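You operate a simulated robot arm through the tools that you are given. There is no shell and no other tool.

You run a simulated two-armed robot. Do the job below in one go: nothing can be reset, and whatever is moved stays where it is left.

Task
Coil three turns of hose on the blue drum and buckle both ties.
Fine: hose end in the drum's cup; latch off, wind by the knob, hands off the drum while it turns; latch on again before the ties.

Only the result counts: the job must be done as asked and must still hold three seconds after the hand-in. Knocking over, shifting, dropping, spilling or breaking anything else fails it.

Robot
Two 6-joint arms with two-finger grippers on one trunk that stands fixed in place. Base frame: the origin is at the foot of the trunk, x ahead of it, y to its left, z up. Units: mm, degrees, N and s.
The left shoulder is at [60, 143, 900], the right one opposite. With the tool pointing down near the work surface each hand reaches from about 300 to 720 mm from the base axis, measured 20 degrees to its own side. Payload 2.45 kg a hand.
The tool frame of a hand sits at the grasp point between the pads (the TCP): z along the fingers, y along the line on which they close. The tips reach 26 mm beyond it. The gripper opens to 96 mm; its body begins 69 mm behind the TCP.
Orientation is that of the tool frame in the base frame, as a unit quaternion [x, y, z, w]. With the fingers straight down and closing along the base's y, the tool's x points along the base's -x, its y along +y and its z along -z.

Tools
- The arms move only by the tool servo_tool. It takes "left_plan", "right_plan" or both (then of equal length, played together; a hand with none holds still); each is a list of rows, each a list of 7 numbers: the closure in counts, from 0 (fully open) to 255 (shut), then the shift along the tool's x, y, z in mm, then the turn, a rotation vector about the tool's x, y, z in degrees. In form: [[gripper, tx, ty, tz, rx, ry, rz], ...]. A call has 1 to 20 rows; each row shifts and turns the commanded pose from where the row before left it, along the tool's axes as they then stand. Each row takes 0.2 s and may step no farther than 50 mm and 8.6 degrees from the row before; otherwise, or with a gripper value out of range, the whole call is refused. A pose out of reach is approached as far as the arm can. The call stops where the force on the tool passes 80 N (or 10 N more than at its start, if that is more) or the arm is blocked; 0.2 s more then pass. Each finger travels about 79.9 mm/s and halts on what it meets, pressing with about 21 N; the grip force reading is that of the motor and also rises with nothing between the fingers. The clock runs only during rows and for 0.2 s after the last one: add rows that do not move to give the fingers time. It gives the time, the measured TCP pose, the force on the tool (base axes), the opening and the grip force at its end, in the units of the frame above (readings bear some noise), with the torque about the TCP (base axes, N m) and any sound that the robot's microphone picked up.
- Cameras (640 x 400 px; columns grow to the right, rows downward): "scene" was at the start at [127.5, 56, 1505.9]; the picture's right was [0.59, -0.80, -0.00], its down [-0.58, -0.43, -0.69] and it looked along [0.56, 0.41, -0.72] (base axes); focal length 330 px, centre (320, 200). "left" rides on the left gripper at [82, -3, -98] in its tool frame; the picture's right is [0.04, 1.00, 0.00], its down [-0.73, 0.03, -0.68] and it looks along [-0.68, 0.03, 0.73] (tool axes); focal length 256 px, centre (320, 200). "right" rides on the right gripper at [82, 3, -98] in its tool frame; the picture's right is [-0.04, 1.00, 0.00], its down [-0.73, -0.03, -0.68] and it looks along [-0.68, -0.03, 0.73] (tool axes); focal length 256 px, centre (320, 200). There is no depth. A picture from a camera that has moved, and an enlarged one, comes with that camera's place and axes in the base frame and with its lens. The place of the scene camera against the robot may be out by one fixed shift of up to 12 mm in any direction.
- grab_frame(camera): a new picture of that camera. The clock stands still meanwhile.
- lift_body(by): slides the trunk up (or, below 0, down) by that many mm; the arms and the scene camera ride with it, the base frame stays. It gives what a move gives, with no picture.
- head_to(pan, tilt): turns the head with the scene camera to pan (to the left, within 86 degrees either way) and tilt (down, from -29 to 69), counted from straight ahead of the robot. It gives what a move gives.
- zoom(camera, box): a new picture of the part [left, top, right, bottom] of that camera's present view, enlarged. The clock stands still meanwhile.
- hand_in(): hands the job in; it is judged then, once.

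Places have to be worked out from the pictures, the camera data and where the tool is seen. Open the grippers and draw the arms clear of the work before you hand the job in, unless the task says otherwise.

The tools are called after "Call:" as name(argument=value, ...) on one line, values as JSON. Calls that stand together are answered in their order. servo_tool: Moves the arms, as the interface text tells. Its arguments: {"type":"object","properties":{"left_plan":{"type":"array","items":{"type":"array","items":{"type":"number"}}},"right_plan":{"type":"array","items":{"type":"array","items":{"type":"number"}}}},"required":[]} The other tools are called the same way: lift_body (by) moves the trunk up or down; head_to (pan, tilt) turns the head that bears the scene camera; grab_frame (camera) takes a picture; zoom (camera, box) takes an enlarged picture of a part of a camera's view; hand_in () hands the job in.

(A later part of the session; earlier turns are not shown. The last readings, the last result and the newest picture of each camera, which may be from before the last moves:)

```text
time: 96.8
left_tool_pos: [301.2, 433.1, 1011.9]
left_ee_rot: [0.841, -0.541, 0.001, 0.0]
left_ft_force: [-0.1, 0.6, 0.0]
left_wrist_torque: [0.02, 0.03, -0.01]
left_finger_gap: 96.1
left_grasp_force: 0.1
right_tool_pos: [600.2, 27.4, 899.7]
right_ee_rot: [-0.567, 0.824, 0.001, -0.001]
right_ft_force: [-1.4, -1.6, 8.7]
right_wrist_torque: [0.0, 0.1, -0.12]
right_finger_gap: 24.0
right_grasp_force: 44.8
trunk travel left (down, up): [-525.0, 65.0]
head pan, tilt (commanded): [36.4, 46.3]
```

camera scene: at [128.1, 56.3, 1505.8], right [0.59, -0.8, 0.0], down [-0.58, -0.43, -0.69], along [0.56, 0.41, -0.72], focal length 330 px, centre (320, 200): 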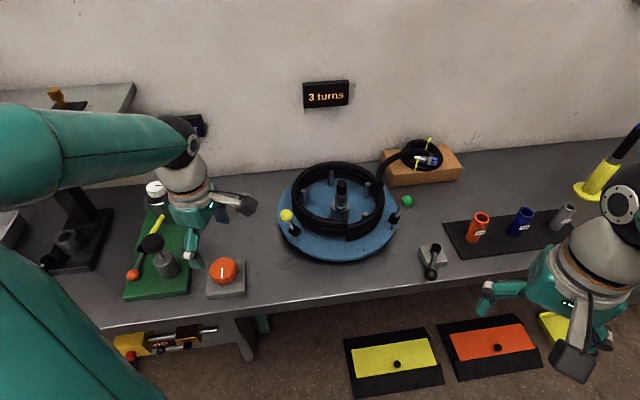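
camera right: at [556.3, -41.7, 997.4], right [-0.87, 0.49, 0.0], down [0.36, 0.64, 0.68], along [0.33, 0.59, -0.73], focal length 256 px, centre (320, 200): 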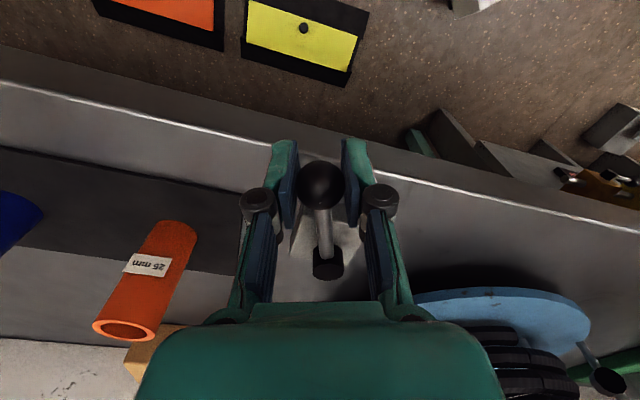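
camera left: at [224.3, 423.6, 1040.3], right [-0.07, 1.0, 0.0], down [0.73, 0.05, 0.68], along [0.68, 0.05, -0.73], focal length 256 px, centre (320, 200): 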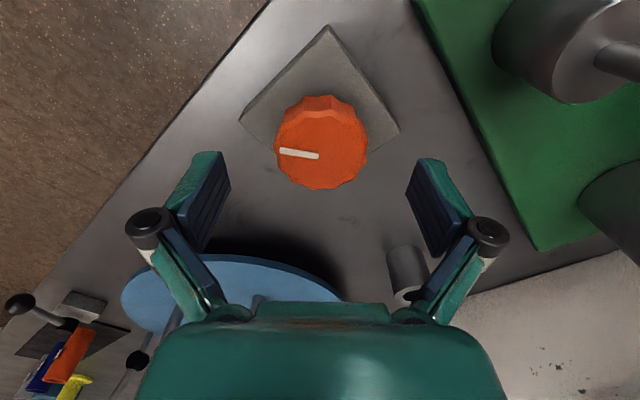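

No stop yet. I push a little further.

Call:
servo_tool(right_plan=[[255, -0.3, -2.4, 0, 0, 0, -2], [255, -0.2, -2.4, 0, 0, 0, -2], [255, 0, 0, 0, 0, 0, 0]])

Call:
grab_frame(camera="right")

```text
time: 97.6
left_tool_pos: [301.1, 432.9, 1012.4]
left_ee_rot: [0.841, -0.541, 0.003, -0.001]
left_ft_force: [-0.2, 1.3, -0.1]
left_wrist_torque: [0.02, 0.0, 0.0]
left_finger_gap: 96.3
left_grasp_force: 0.1
right_tool_pos: [601.7, 28.6, 899.1]
right_ee_rot: [-0.595, 0.804, 0.001, -0.003]
right_ft_force: [-25.0, 6.1, 1.4]
right_wrist_torque: [0.54, 0.04, 0.12]
right_finger_gap: 23.8
right_grasp_force: 44.9
trunk travel left (down, up): [-525.0, 65.0]
head pan, tilt (commanded): [36.4, 46.3]
```

```text
taken
camera right: at [576.7, -49.5, 997.3], right [-0.94, 0.33, 0.01], down [0.24, 0.69, 0.68], along [0.22, 0.64, -0.74], focal length 256 px, centre (320, 200)
```

right: 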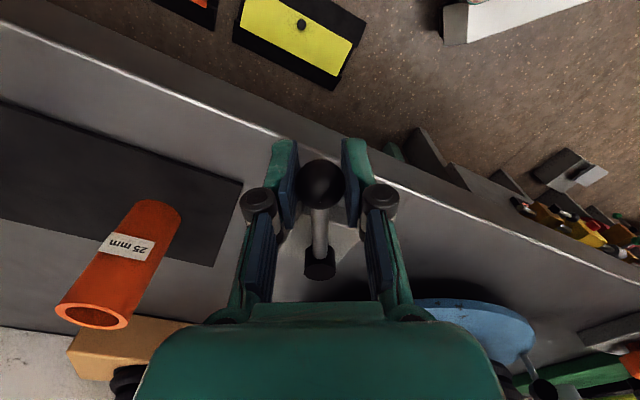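

The stop is felt at 25 N and the ball is back at its original place: latch on. I open and withdraw the right hand upward and to the right.

Call:
servo_tool(right_plan=[[255, 0, 1.5, 0, 0, 0, 0], [150, 0, 0.5, 0, 0, 0, 0], [0, 0, 0, 0, 0, 0, 0], [0, 0, 0, 0, 0, 0, 0], [0, 0, 0, -20, 0, 0, 0], [0, 0, 0, -40, 0, 0, 0], [0, 0, 0, -40, 0, 0, 0], [0, 0, 0, -40, 0, 0, 0], [0, 0, 0, 0, 0, 0, 0]])

Call:
grab_frame(camera="right")

Call:
grab_frame(camera="scene")

```text
time: 99.6
left_tool_pos: [303.2, 433.0, 1011.8]
left_ee_rot: [0.841, -0.54, 0.001, 0.0]
left_ft_force: [0.2, -0.4, 0.5]
left_wrist_torque: [0.02, 0.0, 0.0]
left_finger_gap: 95.9
left_grasp_force: 0.0
right_tool_pos: [602.3, 28.8, 1040.2]
right_ee_rot: [-0.595, 0.804, 0.001, -0.001]
right_ft_force: [0.2, 0.3, 1.0]
right_wrist_torque: [-0.01, -0.01, -0.01]
right_finger_gap: 95.9
right_grasp_force: 0.1
right hand out of reach, approached as far as the arm can: row 8
trunk travel left (down, up): [-525.0, 65.0]
head pan, tilt (commanded): [36.4, 46.3]
```

```text
taken
camera right: at [575.4, -50.0, 1138.5], right [-0.94, 0.33, 0.0], down [0.24, 0.69, 0.68], along [0.22, 0.64, -0.73], focal length 256 px, centre (320, 200)
```

right: 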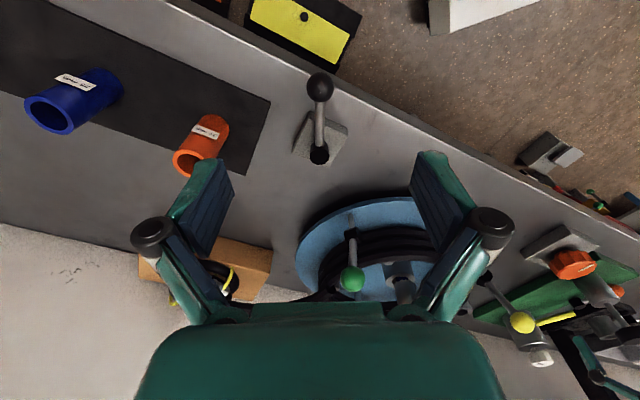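

```text
taken
camera scene: at [128.2, 56.0, 1505.8], right [0.59, -0.8, 0.0], down [-0.58, -0.43, -0.69], along [0.56, 0.41, -0.72], focal length 330 px, centre (320, 200)
```

scene: 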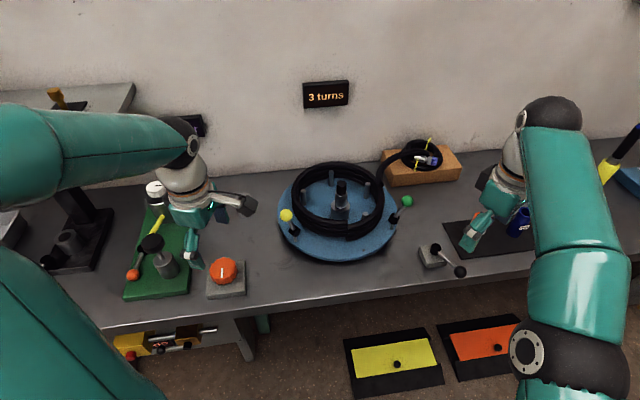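

The latch lever is back in its original position, with 3 turns shown. Now the ties: first I withdraw the right hand further back, and lift the left hand while aligning its yaw to the green tie's radial plane (about 101°).

Call:
servo_tool(left_plan=[[0, 0, 0, -36, 0, 0, 0], [0, 0, 0, -36, 0, 0, 0], [0, 0, 0, -36, 0, 0, 0], [0, 0, 0, 0, 0, 0, 6.9], [0, 0, 0, 0, 0, 0, 6.9], [0, 0, 0, 0, 0, 0, 0], [0, 0, 0, 0, 0, 0, 0], [0, 0, 0, 0, 0, 0, 0], [0, 0, 0, 0, 0, 0, 0], [0, 0, 0, 0, 0, 0, 0], [0, 0, 0, 0, 0, 0, 0], [0, 0, 0, 0, 0, 0, 0], [0, 0, 0, 0, 0, 0, 0], [0, 0, 0, 0, 0, 0, 0], [0, 0, 0, 0, 0, 0, 0]], right_plan=[[0, 29.5, 22.3, -6.7, 0, 0, 0], [0, 29.5, 22.3, -6.7, 0, 0, 0], [0, 29.5, 22.3, -6.7, 0, 0, 0], [0, 29.5, 22.3, -6.7, 0, 0, 0], [0, 29.5, 22.3, -6.7, 0, 0, 0], [0, 29.5, 22.3, -6.7, 0, 0, 0], [0, 0, 0, 0, 0, 0, 8], [0, 0, 0, 0, 0, 0, 8], [0, 0, 0, 0, 0, 0, 8], [0, 0, 0, 0, 0, 0, 8], [0, 0, 0, 0, 0, 0, 8], [0, 0, 0, 0, 0, 0, 8], [0, 0, 0, 0, 0, 0, 8], [0, 0, 0, 0, 0, 0, 8], [0, 0, 0, 0, 0, 0, 8]])

Call:
grab_frame(camera="scene")

Call:
zoom(camera="scene", box=[260, 140, 430, 270])

```text
time: 102.8
left_tool_pos: [304.0, 430.5, 1119.8]
left_ee_rot: [0.77, -0.638, 0.001, 0.0]
left_ft_force: [0.0, -0.4, -1.0]
left_wrist_torque: [0.0, -0.02, 0.01]
left_finger_gap: 96.0
left_grasp_force: 0.0
right_tool_pos: [419.9, -101.6, 1077.9]
right_ee_rot: [-0.007, 1.0, 0.0, 0.0]
right_ft_force: [0.1, -0.1, -0.5]
right_wrist_torque: [0.03, -0.02, 0.01]
right_finger_gap: 95.7
right_grasp_force: 0.0
trunk travel left (down, up): [-525.0, 65.0]
head pan, tilt (commanded): [36.4, 46.3]
```

```text
taken
camera scene: at [127.7, 56.1, 1505.9], right [0.59, -0.8, 0.0], down [-0.58, -0.43, -0.69], along [0.56, 0.41, -0.72], focal length 330 px, centre (320, 200)
```

scene: 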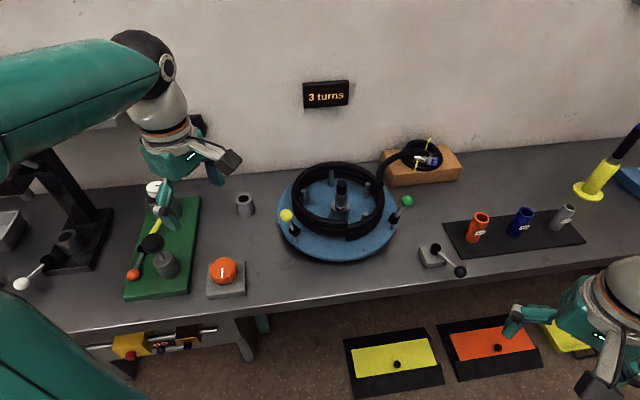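

```text
3.08 times, centred on (345, 205) of scene
camera zoom: at [127.7, 56.1, 1505.9], right [0.59, -0.8, 0.0], down [-0.58, -0.43, -0.69], along [0.56, 0.41, -0.72], focal length 1016 px, centre (243, 185)
```

zoom: 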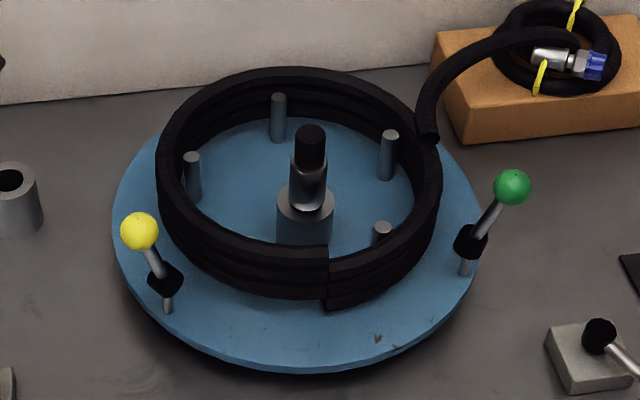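

The green and yellow ties are at their original places, and the coil is about 105 mm in outer radius. I carry the left hand high over to above the green ball.

Call:
servo_tool(left_plan=[[0, 30.1, -26.7, 3, 0, 0, 0], [0, 30.1, -26.7, 3, 0, 0, 0], [0, 30.1, -26.7, 3, 0, 0, 0], [0, 30.1, -26.7, 3, 0, 0, 0], [0, 30.1, -26.7, 3, 0, 0, 0], [0, 30.1, -26.7, 3, 0, 0, 0], [0, 30.1, -26.7, 3, 0, 0, 0], [0, 30.1, -26.7, 3, 0, 0, 0], [0, 30.1, -26.7, 3, 0, 0, 0], [0, 30.1, -26.7, 3, 0, 0, 0], [0, 0, 0, 0, 0, 0, 0]])

Call:
grab_frame(camera="left")

Call:
grab_frame(camera="scene")

```text
time: 105.2
left_tool_pos: [620.0, 185.8, 1090.8]
left_ee_rot: [0.77, -0.638, 0.002, -0.001]
left_ft_force: [-0.4, 0.1, -1.0]
left_wrist_torque: [0.01, -0.05, -0.01]
left_finger_gap: 96.1
left_grasp_force: 0.1
right_tool_pos: [419.6, -100.8, 1078.1]
right_ee_rot: [-0.009, 1.0, 0.0, 0.001]
right_ft_force: [0.4, -0.2, -1.3]
right_wrist_torque: [-0.02, -0.04, 0.06]
right_finger_gap: 96.2
right_grasp_force: 0.1
trunk travel left (down, up): [-525.0, 65.0]
head pan, tilt (commanded): [36.4, 46.3]
```

```text
taken
camera left: at [640.1, 105.0, 1190.5], right [-0.97, -0.23, 0.0], down [-0.17, 0.72, 0.68], along [-0.15, 0.66, -0.74], focal length 256 px, centre (320, 200)
```

left: 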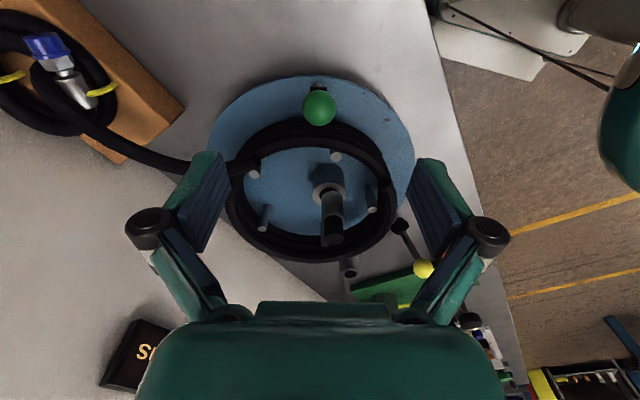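

```text
taken
camera scene: at [126.3, 56.6, 1506.0], right [0.59, -0.8, 0.0], down [-0.58, -0.43, -0.69], along [0.56, 0.41, -0.72], focal length 330 px, centre (320, 200)
```

scene: 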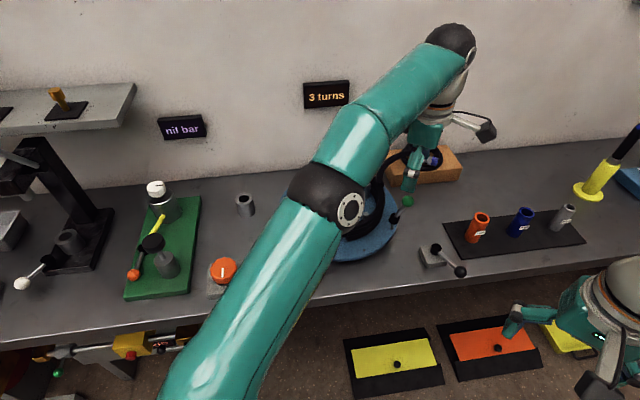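

The green ball is almost directly below the hand. I zoom for an accurate offset before descending.

Call:
zoom(camera="left", box=[260, 60, 380, 160])

```text
4.00 times, centred on (320, 110) of left
camera zoom: at [640.1, 105.0, 1190.5], right [-0.97, -0.23, 0.0], down [-0.17, 0.72, 0.68], along [-0.15, 0.66, -0.74], focal length 1024 px, centre (320, 560)
```

zoom: 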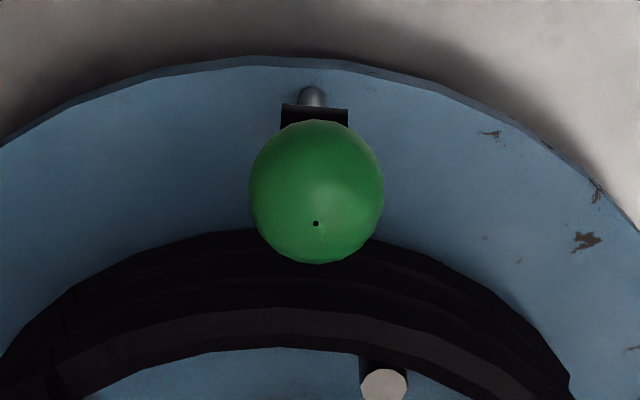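

The ball is offset only about 2 mm. I descend 83 mm so the pads surround it.

Call:
servo_tool(left_plan=[[0, 2, -0.5, 21, 0, 0, 0], [0, 0, 0, 21, 0, 0, 0], [0, 0, 0, 21, 0, 0, 0], [0, 0, 0, 20, 0, 0, 0], [0, 0, 0, 0, 0, 0, 0]])

Call:
grab_frame(camera="left")

```text
time: 106.4
left_tool_pos: [622.1, 183.1, 1008.2]
left_ee_rot: [0.77, -0.639, 0.001, 0.0]
left_ft_force: [1.9, 0.1, -0.1]
left_wrist_torque: [0.01, 0.03, -0.06]
left_finger_gap: 96.0
left_grasp_force: 0.1
right_tool_pos: [420.5, -103.4, 1077.7]
right_ee_rot: [-0.01, 1.0, 0.0, 0.0]
right_ft_force: [0.2, -0.8, 0.8]
right_wrist_torque: [0.0, 0.01, 0.0]
right_finger_gap: 96.2
right_grasp_force: 0.1
trunk travel left (down, up): [-525.0, 65.0]
head pan, tilt (commanded): [36.4, 46.3]
```

```text
taken
camera left: at [642.6, 102.2, 1107.0], right [-0.97, -0.23, 0.0], down [-0.17, 0.72, 0.68], along [-0.15, 0.66, -0.74], focal length 256 px, centre (320, 200)
```

left: 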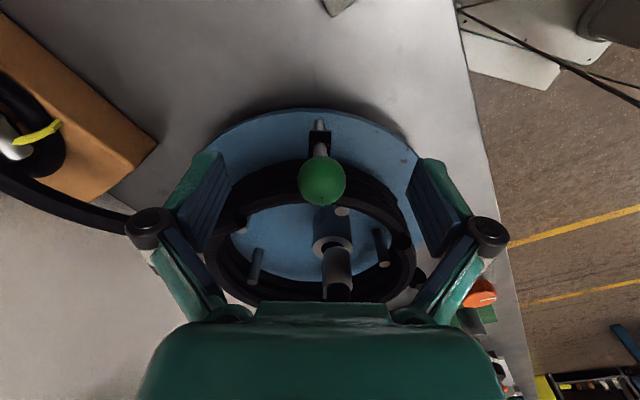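

The ball sits at the TCP. I close on it.

Call:
servo_tool(left_plan=[[255, 0, 0, 0, 0, 0, 0], [255, 0, 0, 0, 0, 0, 0], [255, 0, 0, 0, 0, 0, 0], [255, 0, 0, 0, 0, 0, 0], [255, 0, 0, 0, 0, 0, 0]])

Call:
grab_frame(camera="left")

```text
time: 107.6
left_tool_pos: [622.0, 183.7, 1008.9]
left_ee_rot: [0.77, -0.638, 0.001, 0.0]
left_ft_force: [-4.8, 0.0, -2.2]
left_wrist_torque: [-0.05, 0.06, 0.12]
left_finger_gap: 24.1
left_grasp_force: 45.3
right_tool_pos: [419.7, -102.5, 1077.2]
right_ee_rot: [-0.008, 1.0, -0.001, 0.001]
right_ft_force: [0.0, -0.1, -0.2]
right_wrist_torque: [0.02, 0.03, 0.04]
right_finger_gap: 95.7
right_grasp_force: 0.1
trunk travel left (down, up): [-525.0, 65.0]
head pan, tilt (commanded): [36.4, 46.3]
```

```text
taken
camera left: at [642.2, 102.0, 1107.1], right [-0.97, -0.23, 0.0], down [-0.17, 0.72, 0.68], along [-0.15, 0.66, -0.74], focal length 256 px, centre (320, 200)
```

left: 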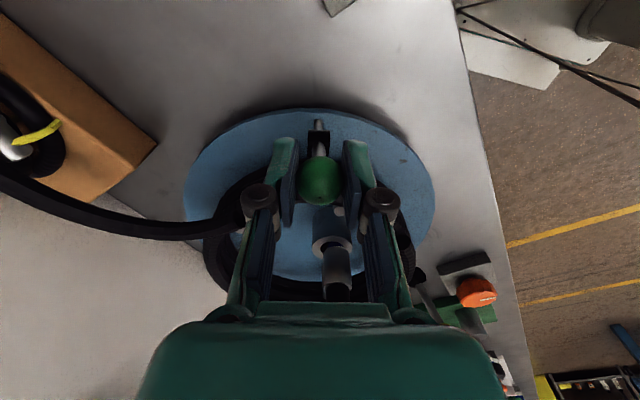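

Gripped at 24 mm. I probe the first 10° of inward swing along the lever's arc.

Call:
servo_tool(left_plan=[[255, -5.5, 0, -1.2, 0, 0, 0], [255, -6.1, 0, -0.8, 0, 0, 0], [255, 0, 0, 0, 0, 0, 0]])

```text
time: 108.4
left_tool_pos: [620.7, 192.7, 1010.8]
left_ee_rot: [0.77, -0.638, 0.001, 0.001]
left_ft_force: [-2.5, -16.5, -5.7]
left_wrist_torque: [-1.21, -0.18, 0.01]
left_finger_gap: 23.8
left_grasp_force: 45.0
right_tool_pos: [421.0, -104.3, 1077.2]
right_ee_rot: [-0.009, 1.0, 0.001, -0.001]
right_ft_force: [0.5, -0.3, -0.8]
right_wrist_torque: [0.03, -0.03, -0.03]
right_finger_gap: 95.9
right_grasp_force: 0.1
trunk travel left (down, up): [-525.0, 65.0]
head pan, tilt (commanded): [36.4, 46.3]
```

It resists with about 16 N though it moved about 9 mm. I look before pushing further.

Call:
grab_frame(camera="left")

Call:
zoom(camera="left", box=[240, 100, 400, 240])

```text
taken
camera left: at [641.2, 111.2, 1109.2], right [-0.97, -0.22, 0.0], down [-0.17, 0.72, 0.68], along [-0.15, 0.66, -0.74], focal length 256 px, centre (320, 200)
```

left: 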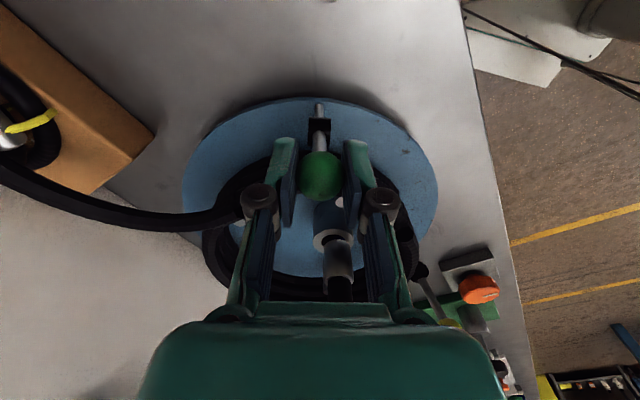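

```text
2.86 times, centred on (320, 170) of left
camera zoom: at [641.2, 111.2, 1109.2], right [-0.97, -0.22, 0.0], down [-0.17, 0.72, 0.68], along [-0.15, 0.66, -0.74], focal length 731 px, centre (320, 286)
```

zoom: 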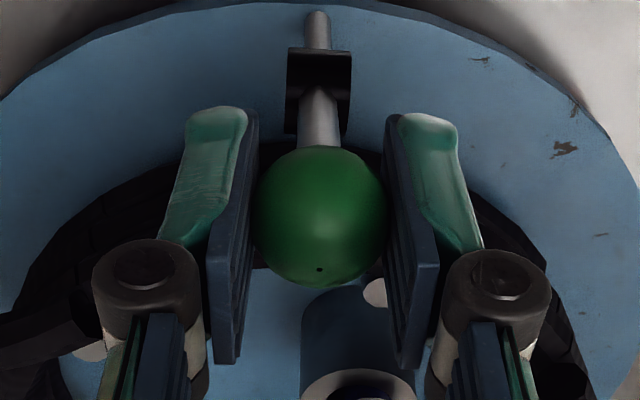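

The lever did swing inward, just with a stiff hinge. I continue along the arc 20° more.

Call:
servo_tool(left_plan=[[255, -6.1, 0, -0.3, 0, 0, 0], [255, -6.1, 0, 0.3, 0, 0, 0], [255, -6.1, 0, 0.8, 0, 0, 0], [255, -6.0, 0, 1.3, 0, 0, 0], [255, 0, 0, 0, 0, 0, 0]])

Call:
zoom(camera="left", box=[240, 80, 400, 240])

```text
time: 109.6
left_tool_pos: [616.1, 218.0, 1010.0]
left_ee_rot: [0.771, -0.637, 0.003, -0.001]
left_ft_force: [6.3, -11.5, 12.9]
left_wrist_torque: [-1.07, -0.27, 0.0]
left_finger_gap: 24.1
left_grasp_force: 44.6
right_tool_pos: [420.2, -104.7, 1078.6]
right_ee_rot: [-0.009, 1.0, 0.001, 0.0]
right_ft_force: [-0.4, 0.5, -0.5]
right_wrist_torque: [0.02, -0.02, 0.04]
right_finger_gap: 96.1
right_grasp_force: 0.1
trunk travel left (down, up): [-525.0, 65.0]
head pan, tilt (commanded): [36.4, 46.3]
```

```text
2.50 times, centred on (320, 160) of left
camera zoom: at [636.8, 135.7, 1108.0], right [-0.97, -0.23, -0.01], down [-0.17, 0.72, 0.68], along [-0.15, 0.66, -0.74], focal length 640 px, centre (320, 300)
```

zoom: 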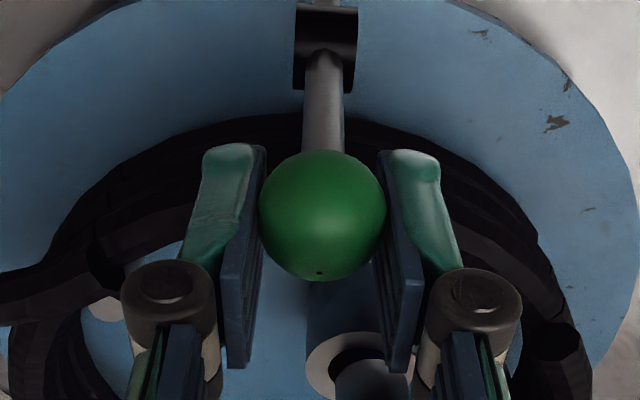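

The swing continues well. Next 20° along the arc.

Call:
servo_tool(left_plan=[[255, -5.8, 0, 1.6, 0, 0, 0], [255, -5.7, 0, 2.2, 0, 0, 0], [255, -5.4, 0, 2.7, 0, 0, 0], [255, -5.2, 0, 3.2, 0, 0, 0], [255, 0, 0, 0, 0, 0, 0]])

Call:
zoom(camera="left", box=[200, 60, 440, 260])

```text
time: 110.8
left_tool_pos: [611.7, 241.1, 997.3]
left_ee_rot: [0.77, -0.638, -0.001, 0.0]
left_ft_force: [0.2, 0.1, 0.7]
left_wrist_torque: [-0.01, 0.0, -0.01]
left_finger_gap: 0.2
left_grasp_force: 28.7
right_tool_pos: [419.4, -101.8, 1078.7]
right_ee_rot: [-0.008, 1.0, 0.0, 0.0]
right_ft_force: [-0.2, 0.1, -0.1]
right_wrist_torque: [-0.01, 0.01, 0.0]
right_finger_gap: 96.0
right_grasp_force: 0.0
trunk travel left (down, up): [-525.0, 65.0]
head pan, tilt (commanded): [36.4, 46.3]
```

```text
2.00 times, centred on (320, 160) of left
camera zoom: at [632.1, 160.5, 1095.5], right [-0.97, -0.23, 0.0], down [-0.17, 0.72, 0.68], along [-0.15, 0.66, -0.73], focal length 512 px, centre (320, 280)
```

zoom: 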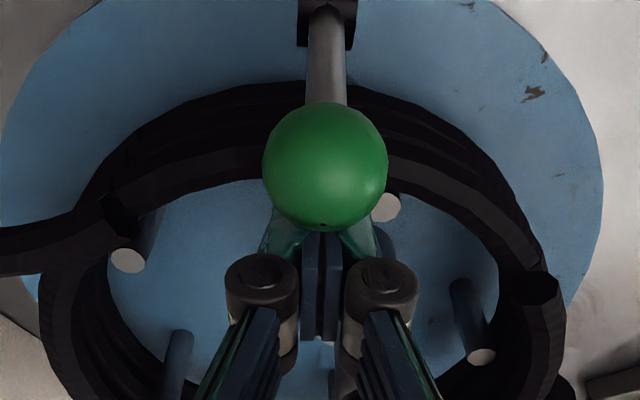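

The ball slipped out of the fingers at about 10° inward; the lever stayed there. I'll push it instead: raise the hand, move to the outer side of the ball with closed fingers, and push inward from outside.

Call:
servo_tool(left_plan=[[255, 0, 0, -30, 0, 0, 0], [255, 0, 0, -30, 0, 0, 0], [255, 30, 0, 0, 0, 0, 0], [255, 30, 0, 0, 0, 0, 0], [255, 0, 0, 17, 0, 0, 0], [255, 0, 0, 17, 0, 0, 0], [255, 0, 0, 0, 0, 0, 0]])

Call:
grab_frame(camera="left")

Call:
zoom(camera="scene", box=[350, 140, 450, 240])

```text
time: 112.4
left_tool_pos: [624.0, 182.5, 1022.6]
left_ee_rot: [0.77, -0.638, 0.002, 0.0]
left_ft_force: [-0.3, -0.3, -0.2]
left_wrist_torque: [-0.03, -0.01, 0.02]
left_finger_gap: 0.1
left_grasp_force: 28.7
right_tool_pos: [418.8, -101.2, 1078.0]
right_ee_rot: [-0.008, 1.0, 0.0, 0.0]
right_ft_force: [-0.5, -0.1, 0.4]
right_wrist_torque: [-0.02, 0.03, 0.01]
right_finger_gap: 95.8
right_grasp_force: 0.1
trunk travel left (down, up): [-525.0, 65.0]
head pan, tilt (commanded): [36.4, 46.3]
```

```text
taken
camera left: at [644.1, 101.5, 1121.6], right [-0.97, -0.23, 0.0], down [-0.17, 0.72, 0.68], along [-0.15, 0.66, -0.74], focal length 256 px, centre (320, 200)
```

left: 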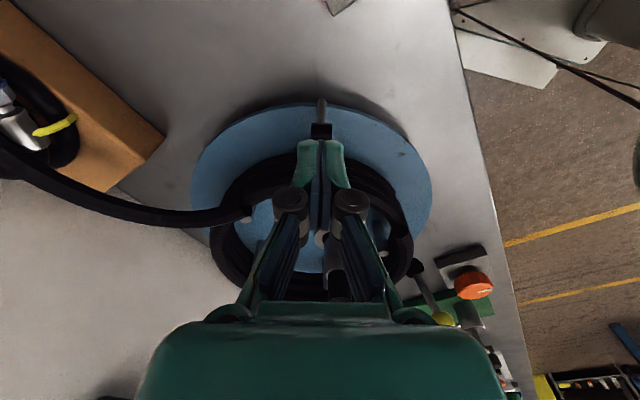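

```text
4.00 times, centred on (400, 190) of scene
camera zoom: at [128.0, 56.2, 1505.8], right [0.59, -0.8, 0.0], down [-0.58, -0.43, -0.69], along [0.56, 0.41, -0.72], focal length 1320 px, centre (0, 240)
```

zoom: 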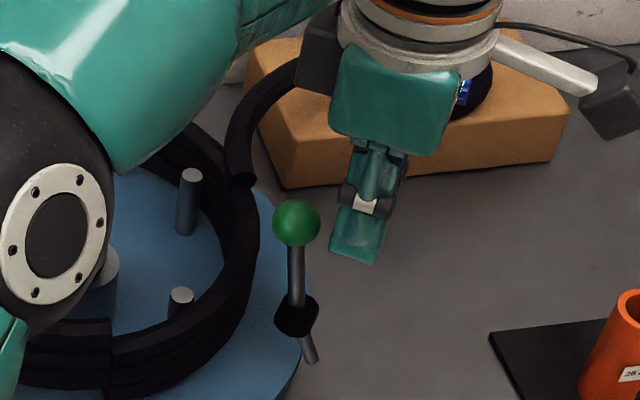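

The fingers are outside the ball and clear. I push inward gently until contact and see how the lever responds.

Call:
servo_tool(left_plan=[[255, -4, 0, -2, 0, 0, 0], [255, -4, 0, -2, 0, 0, 0], [255, -4, 0, 0, 0, 0, 0], [255, -4, 0, 0, 0, 0, 0], [255, -4, 0, 0, 0, 0, 0], [255, 0, 0, 0, 0, 0, 0]])

Call:
zoom(camera="scene", box=[350, 140, 450, 240])

Call:
grab_frame(camera="left")

```text
time: 113.8
left_tool_pos: [619.6, 200.0, 1028.7]
left_ee_rot: [0.771, -0.637, 0.0, 0.0]
left_ft_force: [-0.8, 0.4, 0.0]
left_wrist_torque: [0.03, 0.0, -0.01]
left_finger_gap: 0.1
left_grasp_force: 28.3
right_tool_pos: [420.5, -102.9, 1077.1]
right_ee_rot: [-0.009, 1.0, 0.0, -0.001]
right_ft_force: [0.3, -0.7, 0.0]
right_wrist_torque: [0.01, 0.02, -0.01]
right_finger_gap: 95.8
right_grasp_force: 0.0
trunk travel left (down, up): [-525.0, 65.0]
head pan, tilt (commanded): [36.4, 46.3]
```

```text
4.00 times, centred on (400, 190) of scene
camera zoom: at [128.2, 56.0, 1505.8], right [0.59, -0.8, 0.0], down [-0.58, -0.43, -0.69], along [0.56, 0.41, -0.72], focal length 1320 px, centre (0, 240)
```

zoom: 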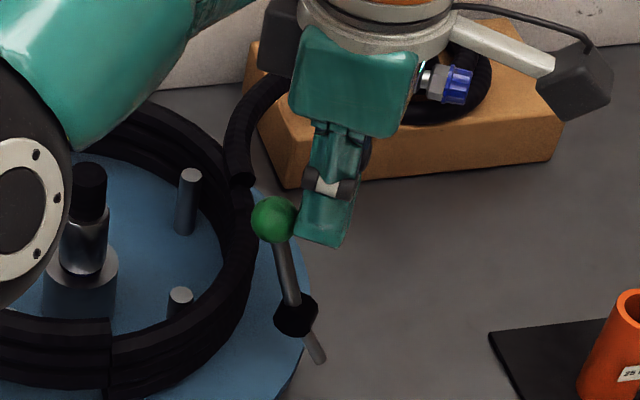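

```text
taken
camera left: at [639.5, 119.9, 1126.2], right [-0.97, -0.23, 0.0], down [-0.17, 0.72, 0.68], along [-0.15, 0.66, -0.73], focal length 256 px, centre (320, 200)
```

left: 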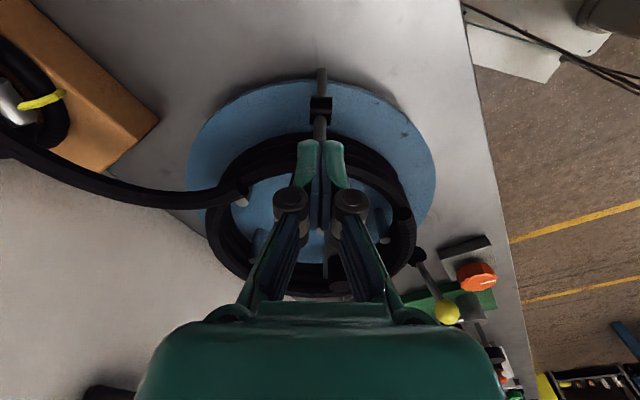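

The lever follows the push and is now about 20–25° inward with hardly any force. I continue along the arc.

Call:
servo_tool(left_plan=[[255, -5, 0, 1.6, 0, 0, 0], [255, -5, 0, 1.8, 0, 0, 0], [255, -5, 0, 2, 0, 0, 0], [255, -4, 0, 2, 0, 0, 0], [255, -4, 0, 2, 0, 0, 0], [255, -4, 0, 2.2, 0, 0, 0], [255, 0, 0, 0, 0, 0, 0]])

Call:
zoom(camera="scene", box=[350, 140, 450, 240])

Call:
grab_frame(camera="left")

```text
time: 115.4
left_tool_pos: [614.5, 227.1, 1016.1]
left_ee_rot: [0.77, -0.638, 0.001, 0.0]
left_ft_force: [-0.1, 0.1, 0.1]
left_wrist_torque: [0.02, 0.0, -0.01]
left_finger_gap: 0.0
left_grasp_force: 28.8
right_tool_pos: [420.4, -103.0, 1076.7]
right_ee_rot: [-0.009, 1.0, 0.001, 0.0]
right_ft_force: [0.3, 0.1, 0.0]
right_wrist_torque: [-0.01, 0.02, -0.01]
right_finger_gap: 95.8
right_grasp_force: 0.1
trunk travel left (down, up): [-525.0, 65.0]
head pan, tilt (commanded): [36.4, 46.3]
```

```text
4.00 times, centred on (400, 190) of scene
camera zoom: at [128.2, 56.0, 1505.8], right [0.59, -0.8, 0.0], down [-0.58, -0.43, -0.69], along [0.56, 0.41, -0.72], focal length 1320 px, centre (0, 240)
```

zoom: 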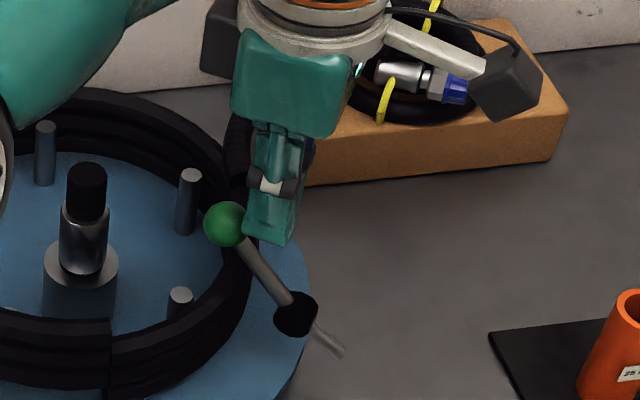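

```text
taken
camera left: at [634.7, 146.8, 1115.0], right [-0.97, -0.22, 0.0], down [-0.17, 0.72, 0.68], along [-0.15, 0.66, -0.73], focal length 256 px, centre (320, 200)
```

left: 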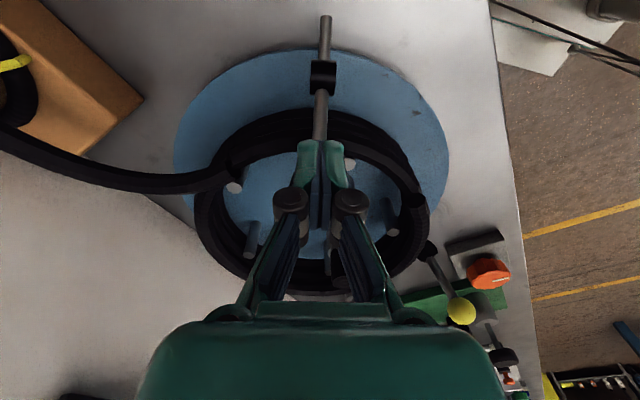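

The lever is at about 45° inward, its short lower end swinging outward. I push on, turning the motion more downward.

Call:
servo_tool(left_plan=[[255, -4.5, 0, 2.5, 0, 0, 0], [255, -4.5, 0, 2.8, 0, 0, 0], [255, -4.4, 0, 4.3, 0, 0, 0], [255, -4.4, 0, 4.6, 0, 0, 0], [255, 0, 0, 0, 0, 0, 0]])

Call:
zoom(camera="scene", box=[350, 140, 450, 240])

Call:
grab_frame(camera="left")

```text
time: 116.6
left_tool_pos: [609.9, 243.9, 1002.6]
left_ee_rot: [0.77, -0.638, 0.002, 0.0]
left_ft_force: [-0.8, -0.8, -0.3]
left_wrist_torque: [0.03, 0.0, 0.0]
left_finger_gap: 0.0
left_grasp_force: 28.2
right_tool_pos: [421.2, -103.6, 1077.3]
right_ee_rot: [-0.008, 1.0, 0.0, 0.001]
right_ft_force: [-0.1, 0.8, -0.7]
right_wrist_torque: [0.02, 0.01, 0.01]
right_finger_gap: 95.7
right_grasp_force: 0.1
trunk travel left (down, up): [-525.0, 65.0]
head pan, tilt (commanded): [36.4, 46.3]
```

```text
4.00 times, centred on (400, 190) of scene
camera zoom: at [128.1, 56.0, 1505.8], right [0.59, -0.8, 0.0], down [-0.58, -0.43, -0.69], along [0.56, 0.41, -0.72], focal length 1320 px, centre (0, 240)
```

zoom: 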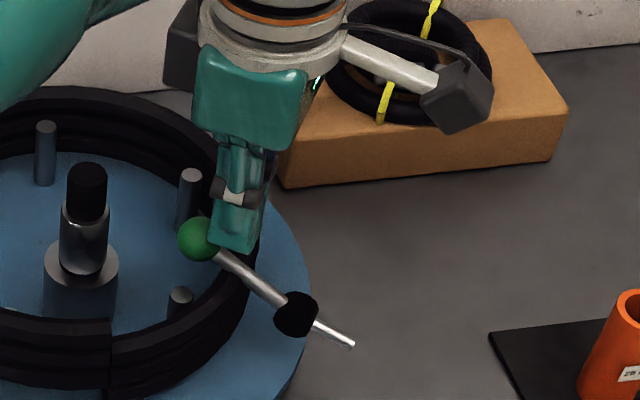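

```text
taken
camera left: at [631.1, 164.4, 1100.4], right [-0.97, -0.23, 0.0], down [-0.17, 0.72, 0.68], along [-0.15, 0.66, -0.73], focal length 256 px, centre (320, 200)
```

left: 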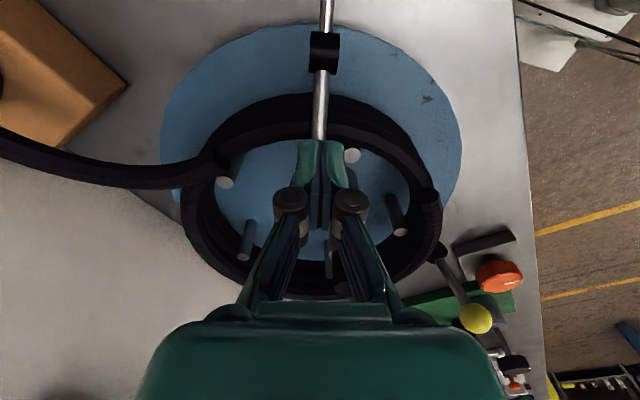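

The lever is at about 60° inward with no resistance. I keep pressing down and inward until it meets its stop.

Call:
servo_tool(left_plan=[[255, -3.6, 0, 5, 0, 0, 0], [255, -3.6, 0, 5, 0, 0, 0], [255, -2.5, 0, 5.5, 0, 0, 0], [255, 0, 0, 0, 0, 0, 0]])

Call:
zoom(camera="scene", box=[350, 140, 450, 240])

Call:
grab_frame(camera="left")

```text
time: 117.6
left_tool_pos: [611.0, 254.1, 985.8]
left_ee_rot: [0.77, -0.638, 0.001, 0.0]
left_ft_force: [0.6, 0.0, 0.3]
left_wrist_torque: [-0.02, 0.02, 0.02]
left_finger_gap: 0.0
left_grasp_force: 28.5
right_tool_pos: [420.0, -102.9, 1076.6]
right_ee_rot: [-0.008, 1.0, 0.0, 0.0]
right_ft_force: [-0.3, -0.3, -0.2]
right_wrist_torque: [0.0, -0.02, -0.01]
right_finger_gap: 96.0
right_grasp_force: 0.1
trunk travel left (down, up): [-525.0, 65.0]
head pan, tilt (commanded): [36.4, 46.3]
```

```text
4.00 times, centred on (400, 190) of scene
camera zoom: at [128.1, 56.0, 1505.8], right [0.59, -0.8, 0.0], down [-0.58, -0.43, -0.69], along [0.56, 0.41, -0.72], focal length 1320 px, centre (0, 240)
```

zoom: 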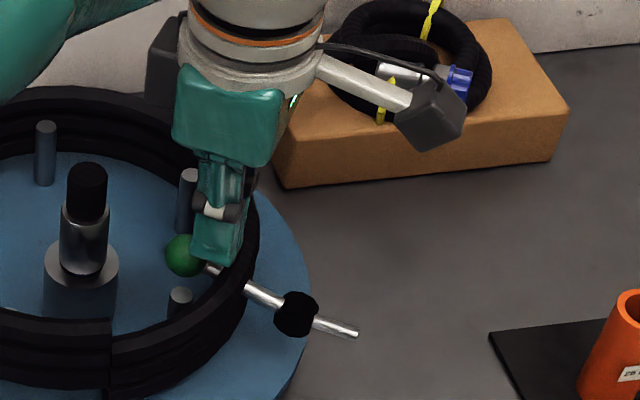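

```text
taken
camera left: at [630.0, 173.4, 1085.3], right [-0.97, -0.23, 0.0], down [-0.17, 0.72, 0.68], along [-0.15, 0.66, -0.74], focal length 256 px, centre (320, 200)
```

left: 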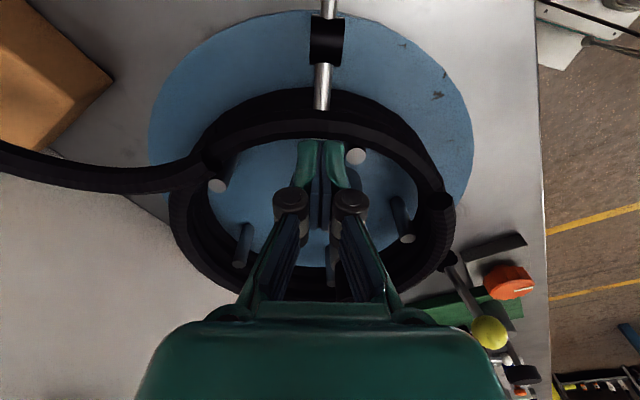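

The lever is nearly flat (about 75–80°), passing across the coil. I raise slightly, centre over the ball, and press straight down until the stop.

Call:
servo_tool(left_plan=[[255, 0, 0, -12, 0, 0, 0], [255, -10, 0, 0, 0, 0, 0], [255, 0, 0, 5, 0, 0, 0], [255, 0, 0, 4, 0, 0, 0], [255, 0, 0, 4, 0, 0, 0], [255, 0, 0, 0, 0, 0, 0]])

Call:
zoom(camera="scene", box=[350, 140, 450, 240])

```text
time: 119.0
left_tool_pos: [608.5, 263.1, 985.8]
left_ee_rot: [0.77, -0.638, 0.0, 0.0]
left_ft_force: [0.0, 0.2, -0.6]
left_wrist_torque: [-0.03, -0.03, 0.05]
left_finger_gap: 0.0
left_grasp_force: 28.5
right_tool_pos: [420.5, -102.1, 1078.3]
right_ee_rot: [-0.008, 1.0, 0.0, 0.0]
right_ft_force: [0.8, -0.2, 0.4]
right_wrist_torque: [0.02, 0.0, 0.0]
right_finger_gap: 96.1
right_grasp_force: 0.1
trunk travel left (down, up): [-525.0, 65.0]
head pan, tilt (commanded): [36.4, 46.3]
```

```text
4.00 times, centred on (400, 190) of scene
camera zoom: at [128.1, 56.1, 1505.8], right [0.59, -0.8, 0.0], down [-0.58, -0.43, -0.69], along [0.56, 0.41, -0.72], focal length 1320 px, centre (0, 240)
```

zoom: 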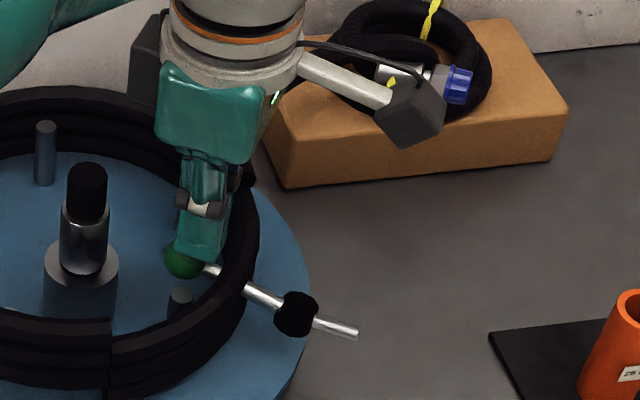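

The tips now sit on top of the ball. I press down in 4 mm steps.

Call:
servo_tool(left_plan=[[255, 0, 0, 4, 0, 0, 0], [255, 0, 0, 4, 0, 0, 0], [255, 0, 0, 4, 0, 0, 0], [255, 0, 0, 0, 0, 0, 0]])

Call:
zoom(camera="scene", box=[350, 140, 450, 240])

```text
time: 120.0
left_tool_pos: [607.4, 263.1, 981.7]
left_ee_rot: [0.77, -0.638, 0.008, -0.006]
left_ft_force: [6.1, -3.3, 47.9]
left_wrist_torque: [0.29, -0.14, -0.41]
left_finger_gap: 5.9
left_grasp_force: 29.0
right_tool_pos: [417.4, -103.6, 1078.7]
right_ee_rot: [-0.008, 1.0, 0.002, 0.001]
right_ft_force: [-0.1, 0.0, 0.6]
right_wrist_torque: [0.01, 0.02, 0.0]
right_finger_gap: 96.2
right_grasp_force: 0.1
trunk travel left (down, up): [-525.0, 65.0]
head pan, tilt (commanded): [36.4, 46.3]
```

```text
4.00 times, centred on (400, 190) of scene
camera zoom: at [123.4, 53.5, 1506.8], right [0.59, -0.8, 0.0], down [-0.58, -0.43, -0.69], along [0.56, 0.41, -0.72], focal length 1320 px, centre (0, 240)
```

zoom: 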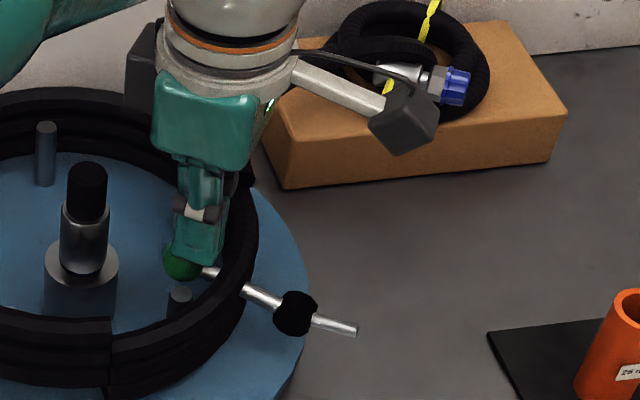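

48 N upward: the lever is at its stop. I lift off and check that it stays down.

Call:
servo_tool(left_plan=[[255, 0, 0, -12, 0, 0, 0], [255, 0, 0, -30, 0, 0, 0], [255, 0, 0, -40, 0, 0, 0], [255, 0, 0, -20, 0, 0, 0], [255, 0, 0, 0, 0, 0, 0]])

Call:
grab_frame(camera="left")

Call:
zoom(camera="scene", box=[350, 140, 450, 240])

Call:
grab_frame(camera="right")

```text
time: 121.2
left_tool_pos: [607.7, 263.6, 1074.0]
left_ee_rot: [0.77, -0.639, 0.001, 0.001]
left_ft_force: [0.2, 0.1, -0.1]
left_wrist_torque: [0.01, 0.0, 0.02]
left_finger_gap: 0.0
left_grasp_force: 28.8
right_tool_pos: [420.8, -103.8, 1076.9]
right_ee_rot: [-0.009, 1.0, 0.0, -0.002]
right_ft_force: [0.6, -0.3, 0.7]
right_wrist_torque: [0.0, -0.02, -0.02]
right_finger_gap: 96.3
right_grasp_force: 0.1
trunk travel left (down, up): [-525.0, 65.0]
head pan, tilt (commanded): [36.4, 46.3]
```

```text
taken
camera left: at [627.3, 183.1, 1173.4], right [-0.97, -0.22, 0.0], down [-0.17, 0.72, 0.68], along [-0.15, 0.66, -0.73], focal length 256 px, centre (320, 200)
```

left: 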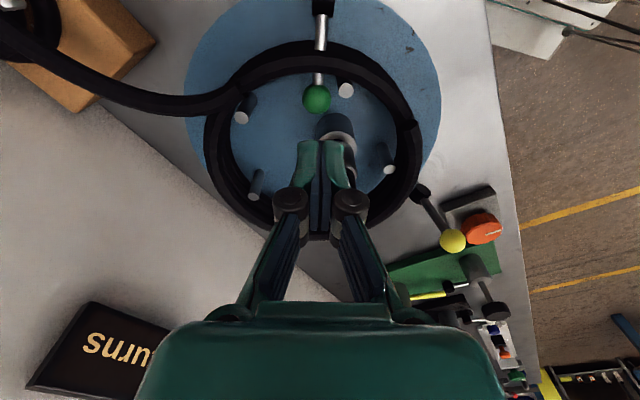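

```text
4.00 times, centred on (400, 190) of scene
camera zoom: at [128.2, 56.2, 1505.8], right [0.59, -0.8, 0.0], down [-0.58, -0.43, -0.69], along [0.56, 0.41, -0.72], focal length 1320 px, centre (0, 240)
```

zoom: 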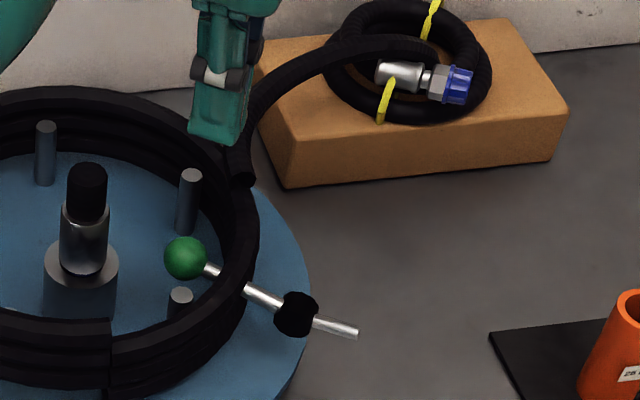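

```text
taken
camera right: at [339.4, -101.3, 1175.7], right [0.02, 1.0, 0.0], down [0.73, -0.02, 0.68], along [0.68, -0.02, -0.73], focal length 256 px, centre (320, 200)
```

right: 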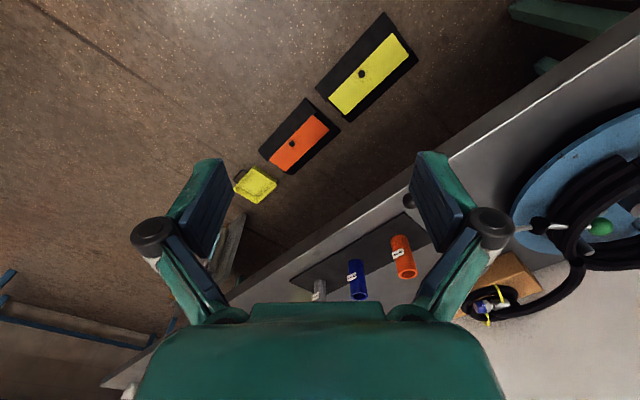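

The green tie stays buckled (about 90° of swing, against its stop). Now the yellow tie: I move the left hand, fingers closed, above and outside the yellow ball and turn it to yaw −8.6°.

Call:
servo_tool(left_plan=[[255, 0, 0, -20, 0, 0, 0], [255, -23.6, 30.1, 0, 0, 0, 0], [255, -23.6, 30.1, 0, 0, 0, 0], [255, -23.6, 30.1, 0, 0, 0, 0], [255, -23.6, 30.1, 0, 0, 0, 0], [255, -23.6, 30.1, 0, 0, 0, 0], [255, -23.6, 30.1, 0, 0, 0, 0], [255, 0, 0, 0, 0, 0, 8.4], [255, 0, 0, 0, 0, 0, 8.4], [255, 0, 0, 0, 0, 0, 8.4], [255, 0, 0, 0, 0, 0, 8.4], [255, 0, 0, 0, 0, 0, 8.4], [255, 0, 0, 0, 0, 0, 8.4], [255, 0, 0, 0, 0, 0, 8.4], [255, 0, 0, 0, 0, 0, 8.4], [255, 0, 0, 0, 0, 0, 8.4], [255, 0, 0, 0, 0, 0, 8.4], [255, 0, 0, 0, 0, 0, 8.4], [255, 0, 0, 0, 0, 0, 8.4], [255, 0, 0, 0, 0, 0, 8.4]])

Call:
grab_frame(camera="left")

Call:
grab_frame(camera="scene")

```text
time: 125.4
left_tool_pos: [403.8, 369.6, 1095.2]
left_ee_rot: [0.074, 0.997, 0.0, 0.001]
left_ft_force: [-0.2, -0.1, 0.1]
left_wrist_torque: [0.01, 0.0, -0.01]
left_finger_gap: 0.0
left_grasp_force: 27.9
right_tool_pos: [419.8, -102.1, 1077.0]
right_ee_rot: [-0.009, 1.0, 0.0, 0.0]
right_ft_force: [-0.1, -0.6, -0.1]
right_wrist_torque: [0.02, 0.03, 0.0]
right_finger_gap: 96.3
right_grasp_force: 0.1
trunk travel left (down, up): [-525.0, 65.0]
head pan, tilt (commanded): [36.4, 46.3]
```

```text
taken
camera left: at [324.7, 377.4, 1193.5], right [0.11, 0.99, 0.0], down [0.73, -0.08, 0.68], along [0.68, -0.08, -0.73], focal length 256 px, centre (320, 200)
```

left: 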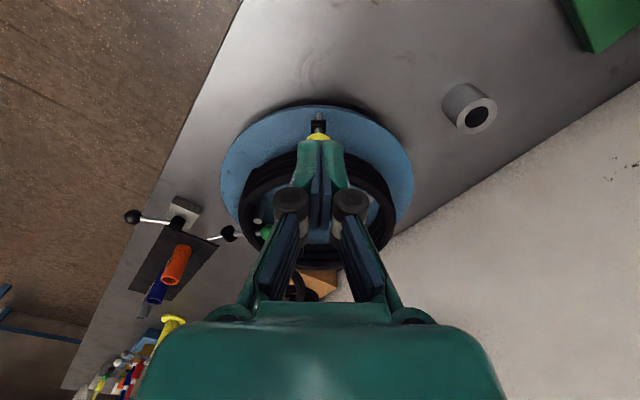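

```text
taken
camera scene: at [127.8, 56.1, 1505.8], right [0.59, -0.8, 0.0], down [-0.58, -0.43, -0.69], along [0.56, 0.41, -0.72], focal length 330 px, centre (320, 200)
```

scene: 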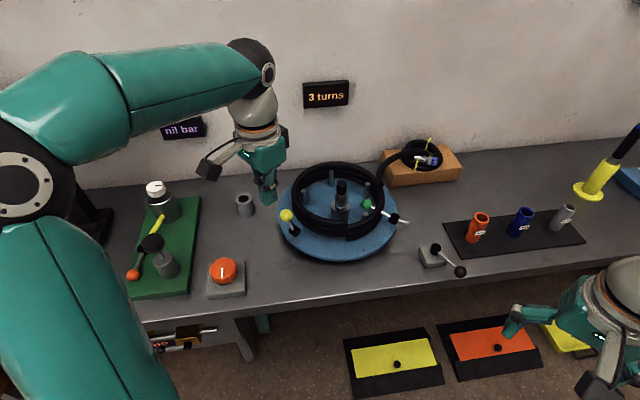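

The hand is outside the yellow ball and aligned with its radial plane. I lower to ball height.

Call:
servo_tool(left_plan=[[255, 0, 0, 25, 0, 0, 0], [255, 0, 0, 25, 0, 0, 0], [255, 0, 0, 22, 0, 0, 0], [255, 0, 0, 0, 0, 0, 0]])

Call:
grab_frame(camera="left")

Call:
zoom(camera="scene", box=[230, 150, 350, 250])

```text
time: 126.4
left_tool_pos: [404.1, 368.5, 1023.9]
left_ee_rot: [0.075, 0.997, 0.0, 0.001]
left_ft_force: [0.0, -0.2, -0.9]
left_wrist_torque: [0.0, 0.02, 0.0]
left_finger_gap: 0.1
left_grasp_force: 29.1
right_tool_pos: [420.2, -102.4, 1077.7]
right_ee_rot: [-0.009, 1.0, 0.0, 0.0]
right_ft_force: [0.1, 0.0, -0.2]
right_wrist_torque: [0.01, -0.02, 0.02]
right_finger_gap: 95.9
right_grasp_force: 0.0
trunk travel left (down, up): [-525.0, 65.0]
head pan, tilt (commanded): [36.4, 46.3]
```

```text
taken
camera left: at [324.7, 376.9, 1122.2], right [0.11, 0.99, 0.0], down [0.73, -0.08, 0.68], along [0.68, -0.07, -0.73], focal length 256 px, centre (320, 200)
```

left: 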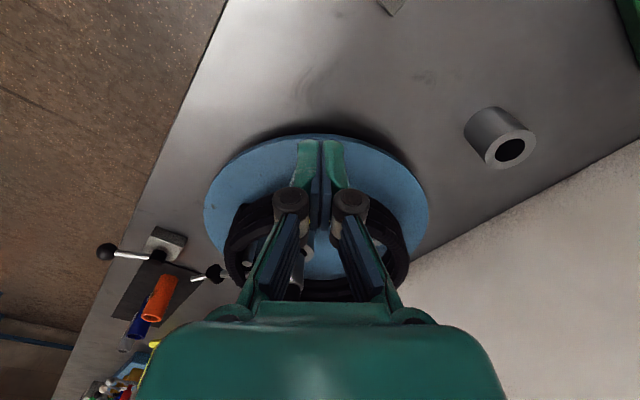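

```text
4.00 times, centred on (290, 200) of scene
camera zoom: at [127.5, 55.9, 1505.9], right [0.59, -0.8, 0.0], down [-0.58, -0.43, -0.69], along [0.56, 0.41, -0.72], focal length 1320 px, centre (440, 200)
```

zoom: 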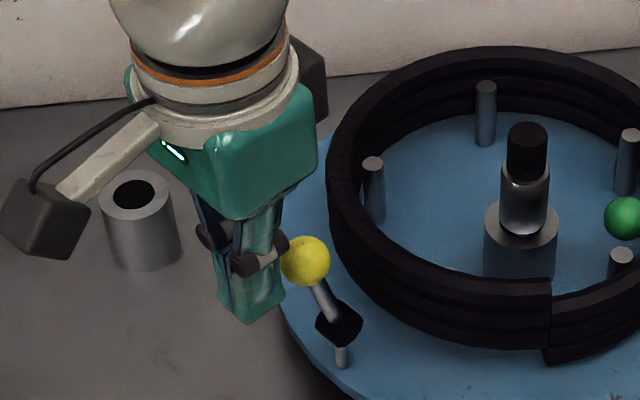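

Everything is aligned. I push the yellow ball inward in 5 mm steps.

Call:
servo_tool(left_plan=[[255, -5, 0, -0.5, 0, 0, 0], [255, -5, 0, -0.5, 0, 0, 0], [255, -4, 0, -0.5, 0, 0, 0], [255, -4, 0, -0.5, 0, 0, 0], [255, -4, 0, -0.5, 0, 0, 0], [255, 0, 0, 0, 0, 0, 0]])

Call:
zoom(camera="scene", box=[230, 150, 350, 250])

```text
time: 127.8
left_tool_pos: [426.4, 366.8, 1026.8]
left_ee_rot: [0.075, 0.997, -0.001, 0.001]
left_ft_force: [0.1, 0.6, 0.9]
left_wrist_torque: [0.0, 0.01, 0.03]
left_finger_gap: 0.2
left_grasp_force: 28.6
right_tool_pos: [420.8, -102.5, 1077.2]
right_ee_rot: [-0.009, 1.0, 0.0, 0.0]
right_ft_force: [-0.2, -0.1, -1.6]
right_wrist_torque: [0.01, 0.01, 0.0]
right_finger_gap: 95.8
right_grasp_force: 0.0
trunk travel left (down, up): [-525.0, 65.0]
head pan, tilt (commanded): [36.4, 46.3]
```

```text
4.00 times, centred on (290, 200) of scene
camera zoom: at [127.8, 56.1, 1505.8], right [0.59, -0.8, 0.0], down [-0.58, -0.43, -0.69], along [0.56, 0.41, -0.72], focal length 1320 px, centre (440, 200)
```

zoom: 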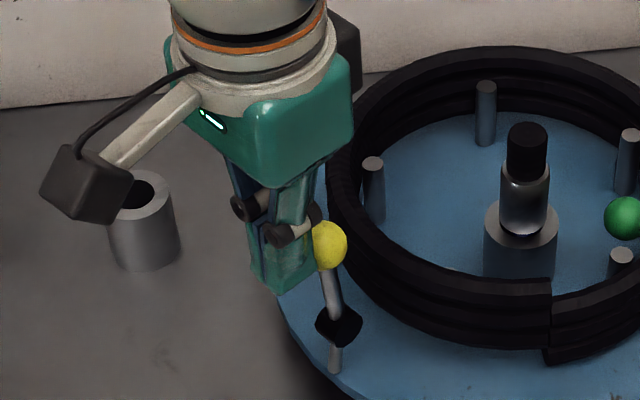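

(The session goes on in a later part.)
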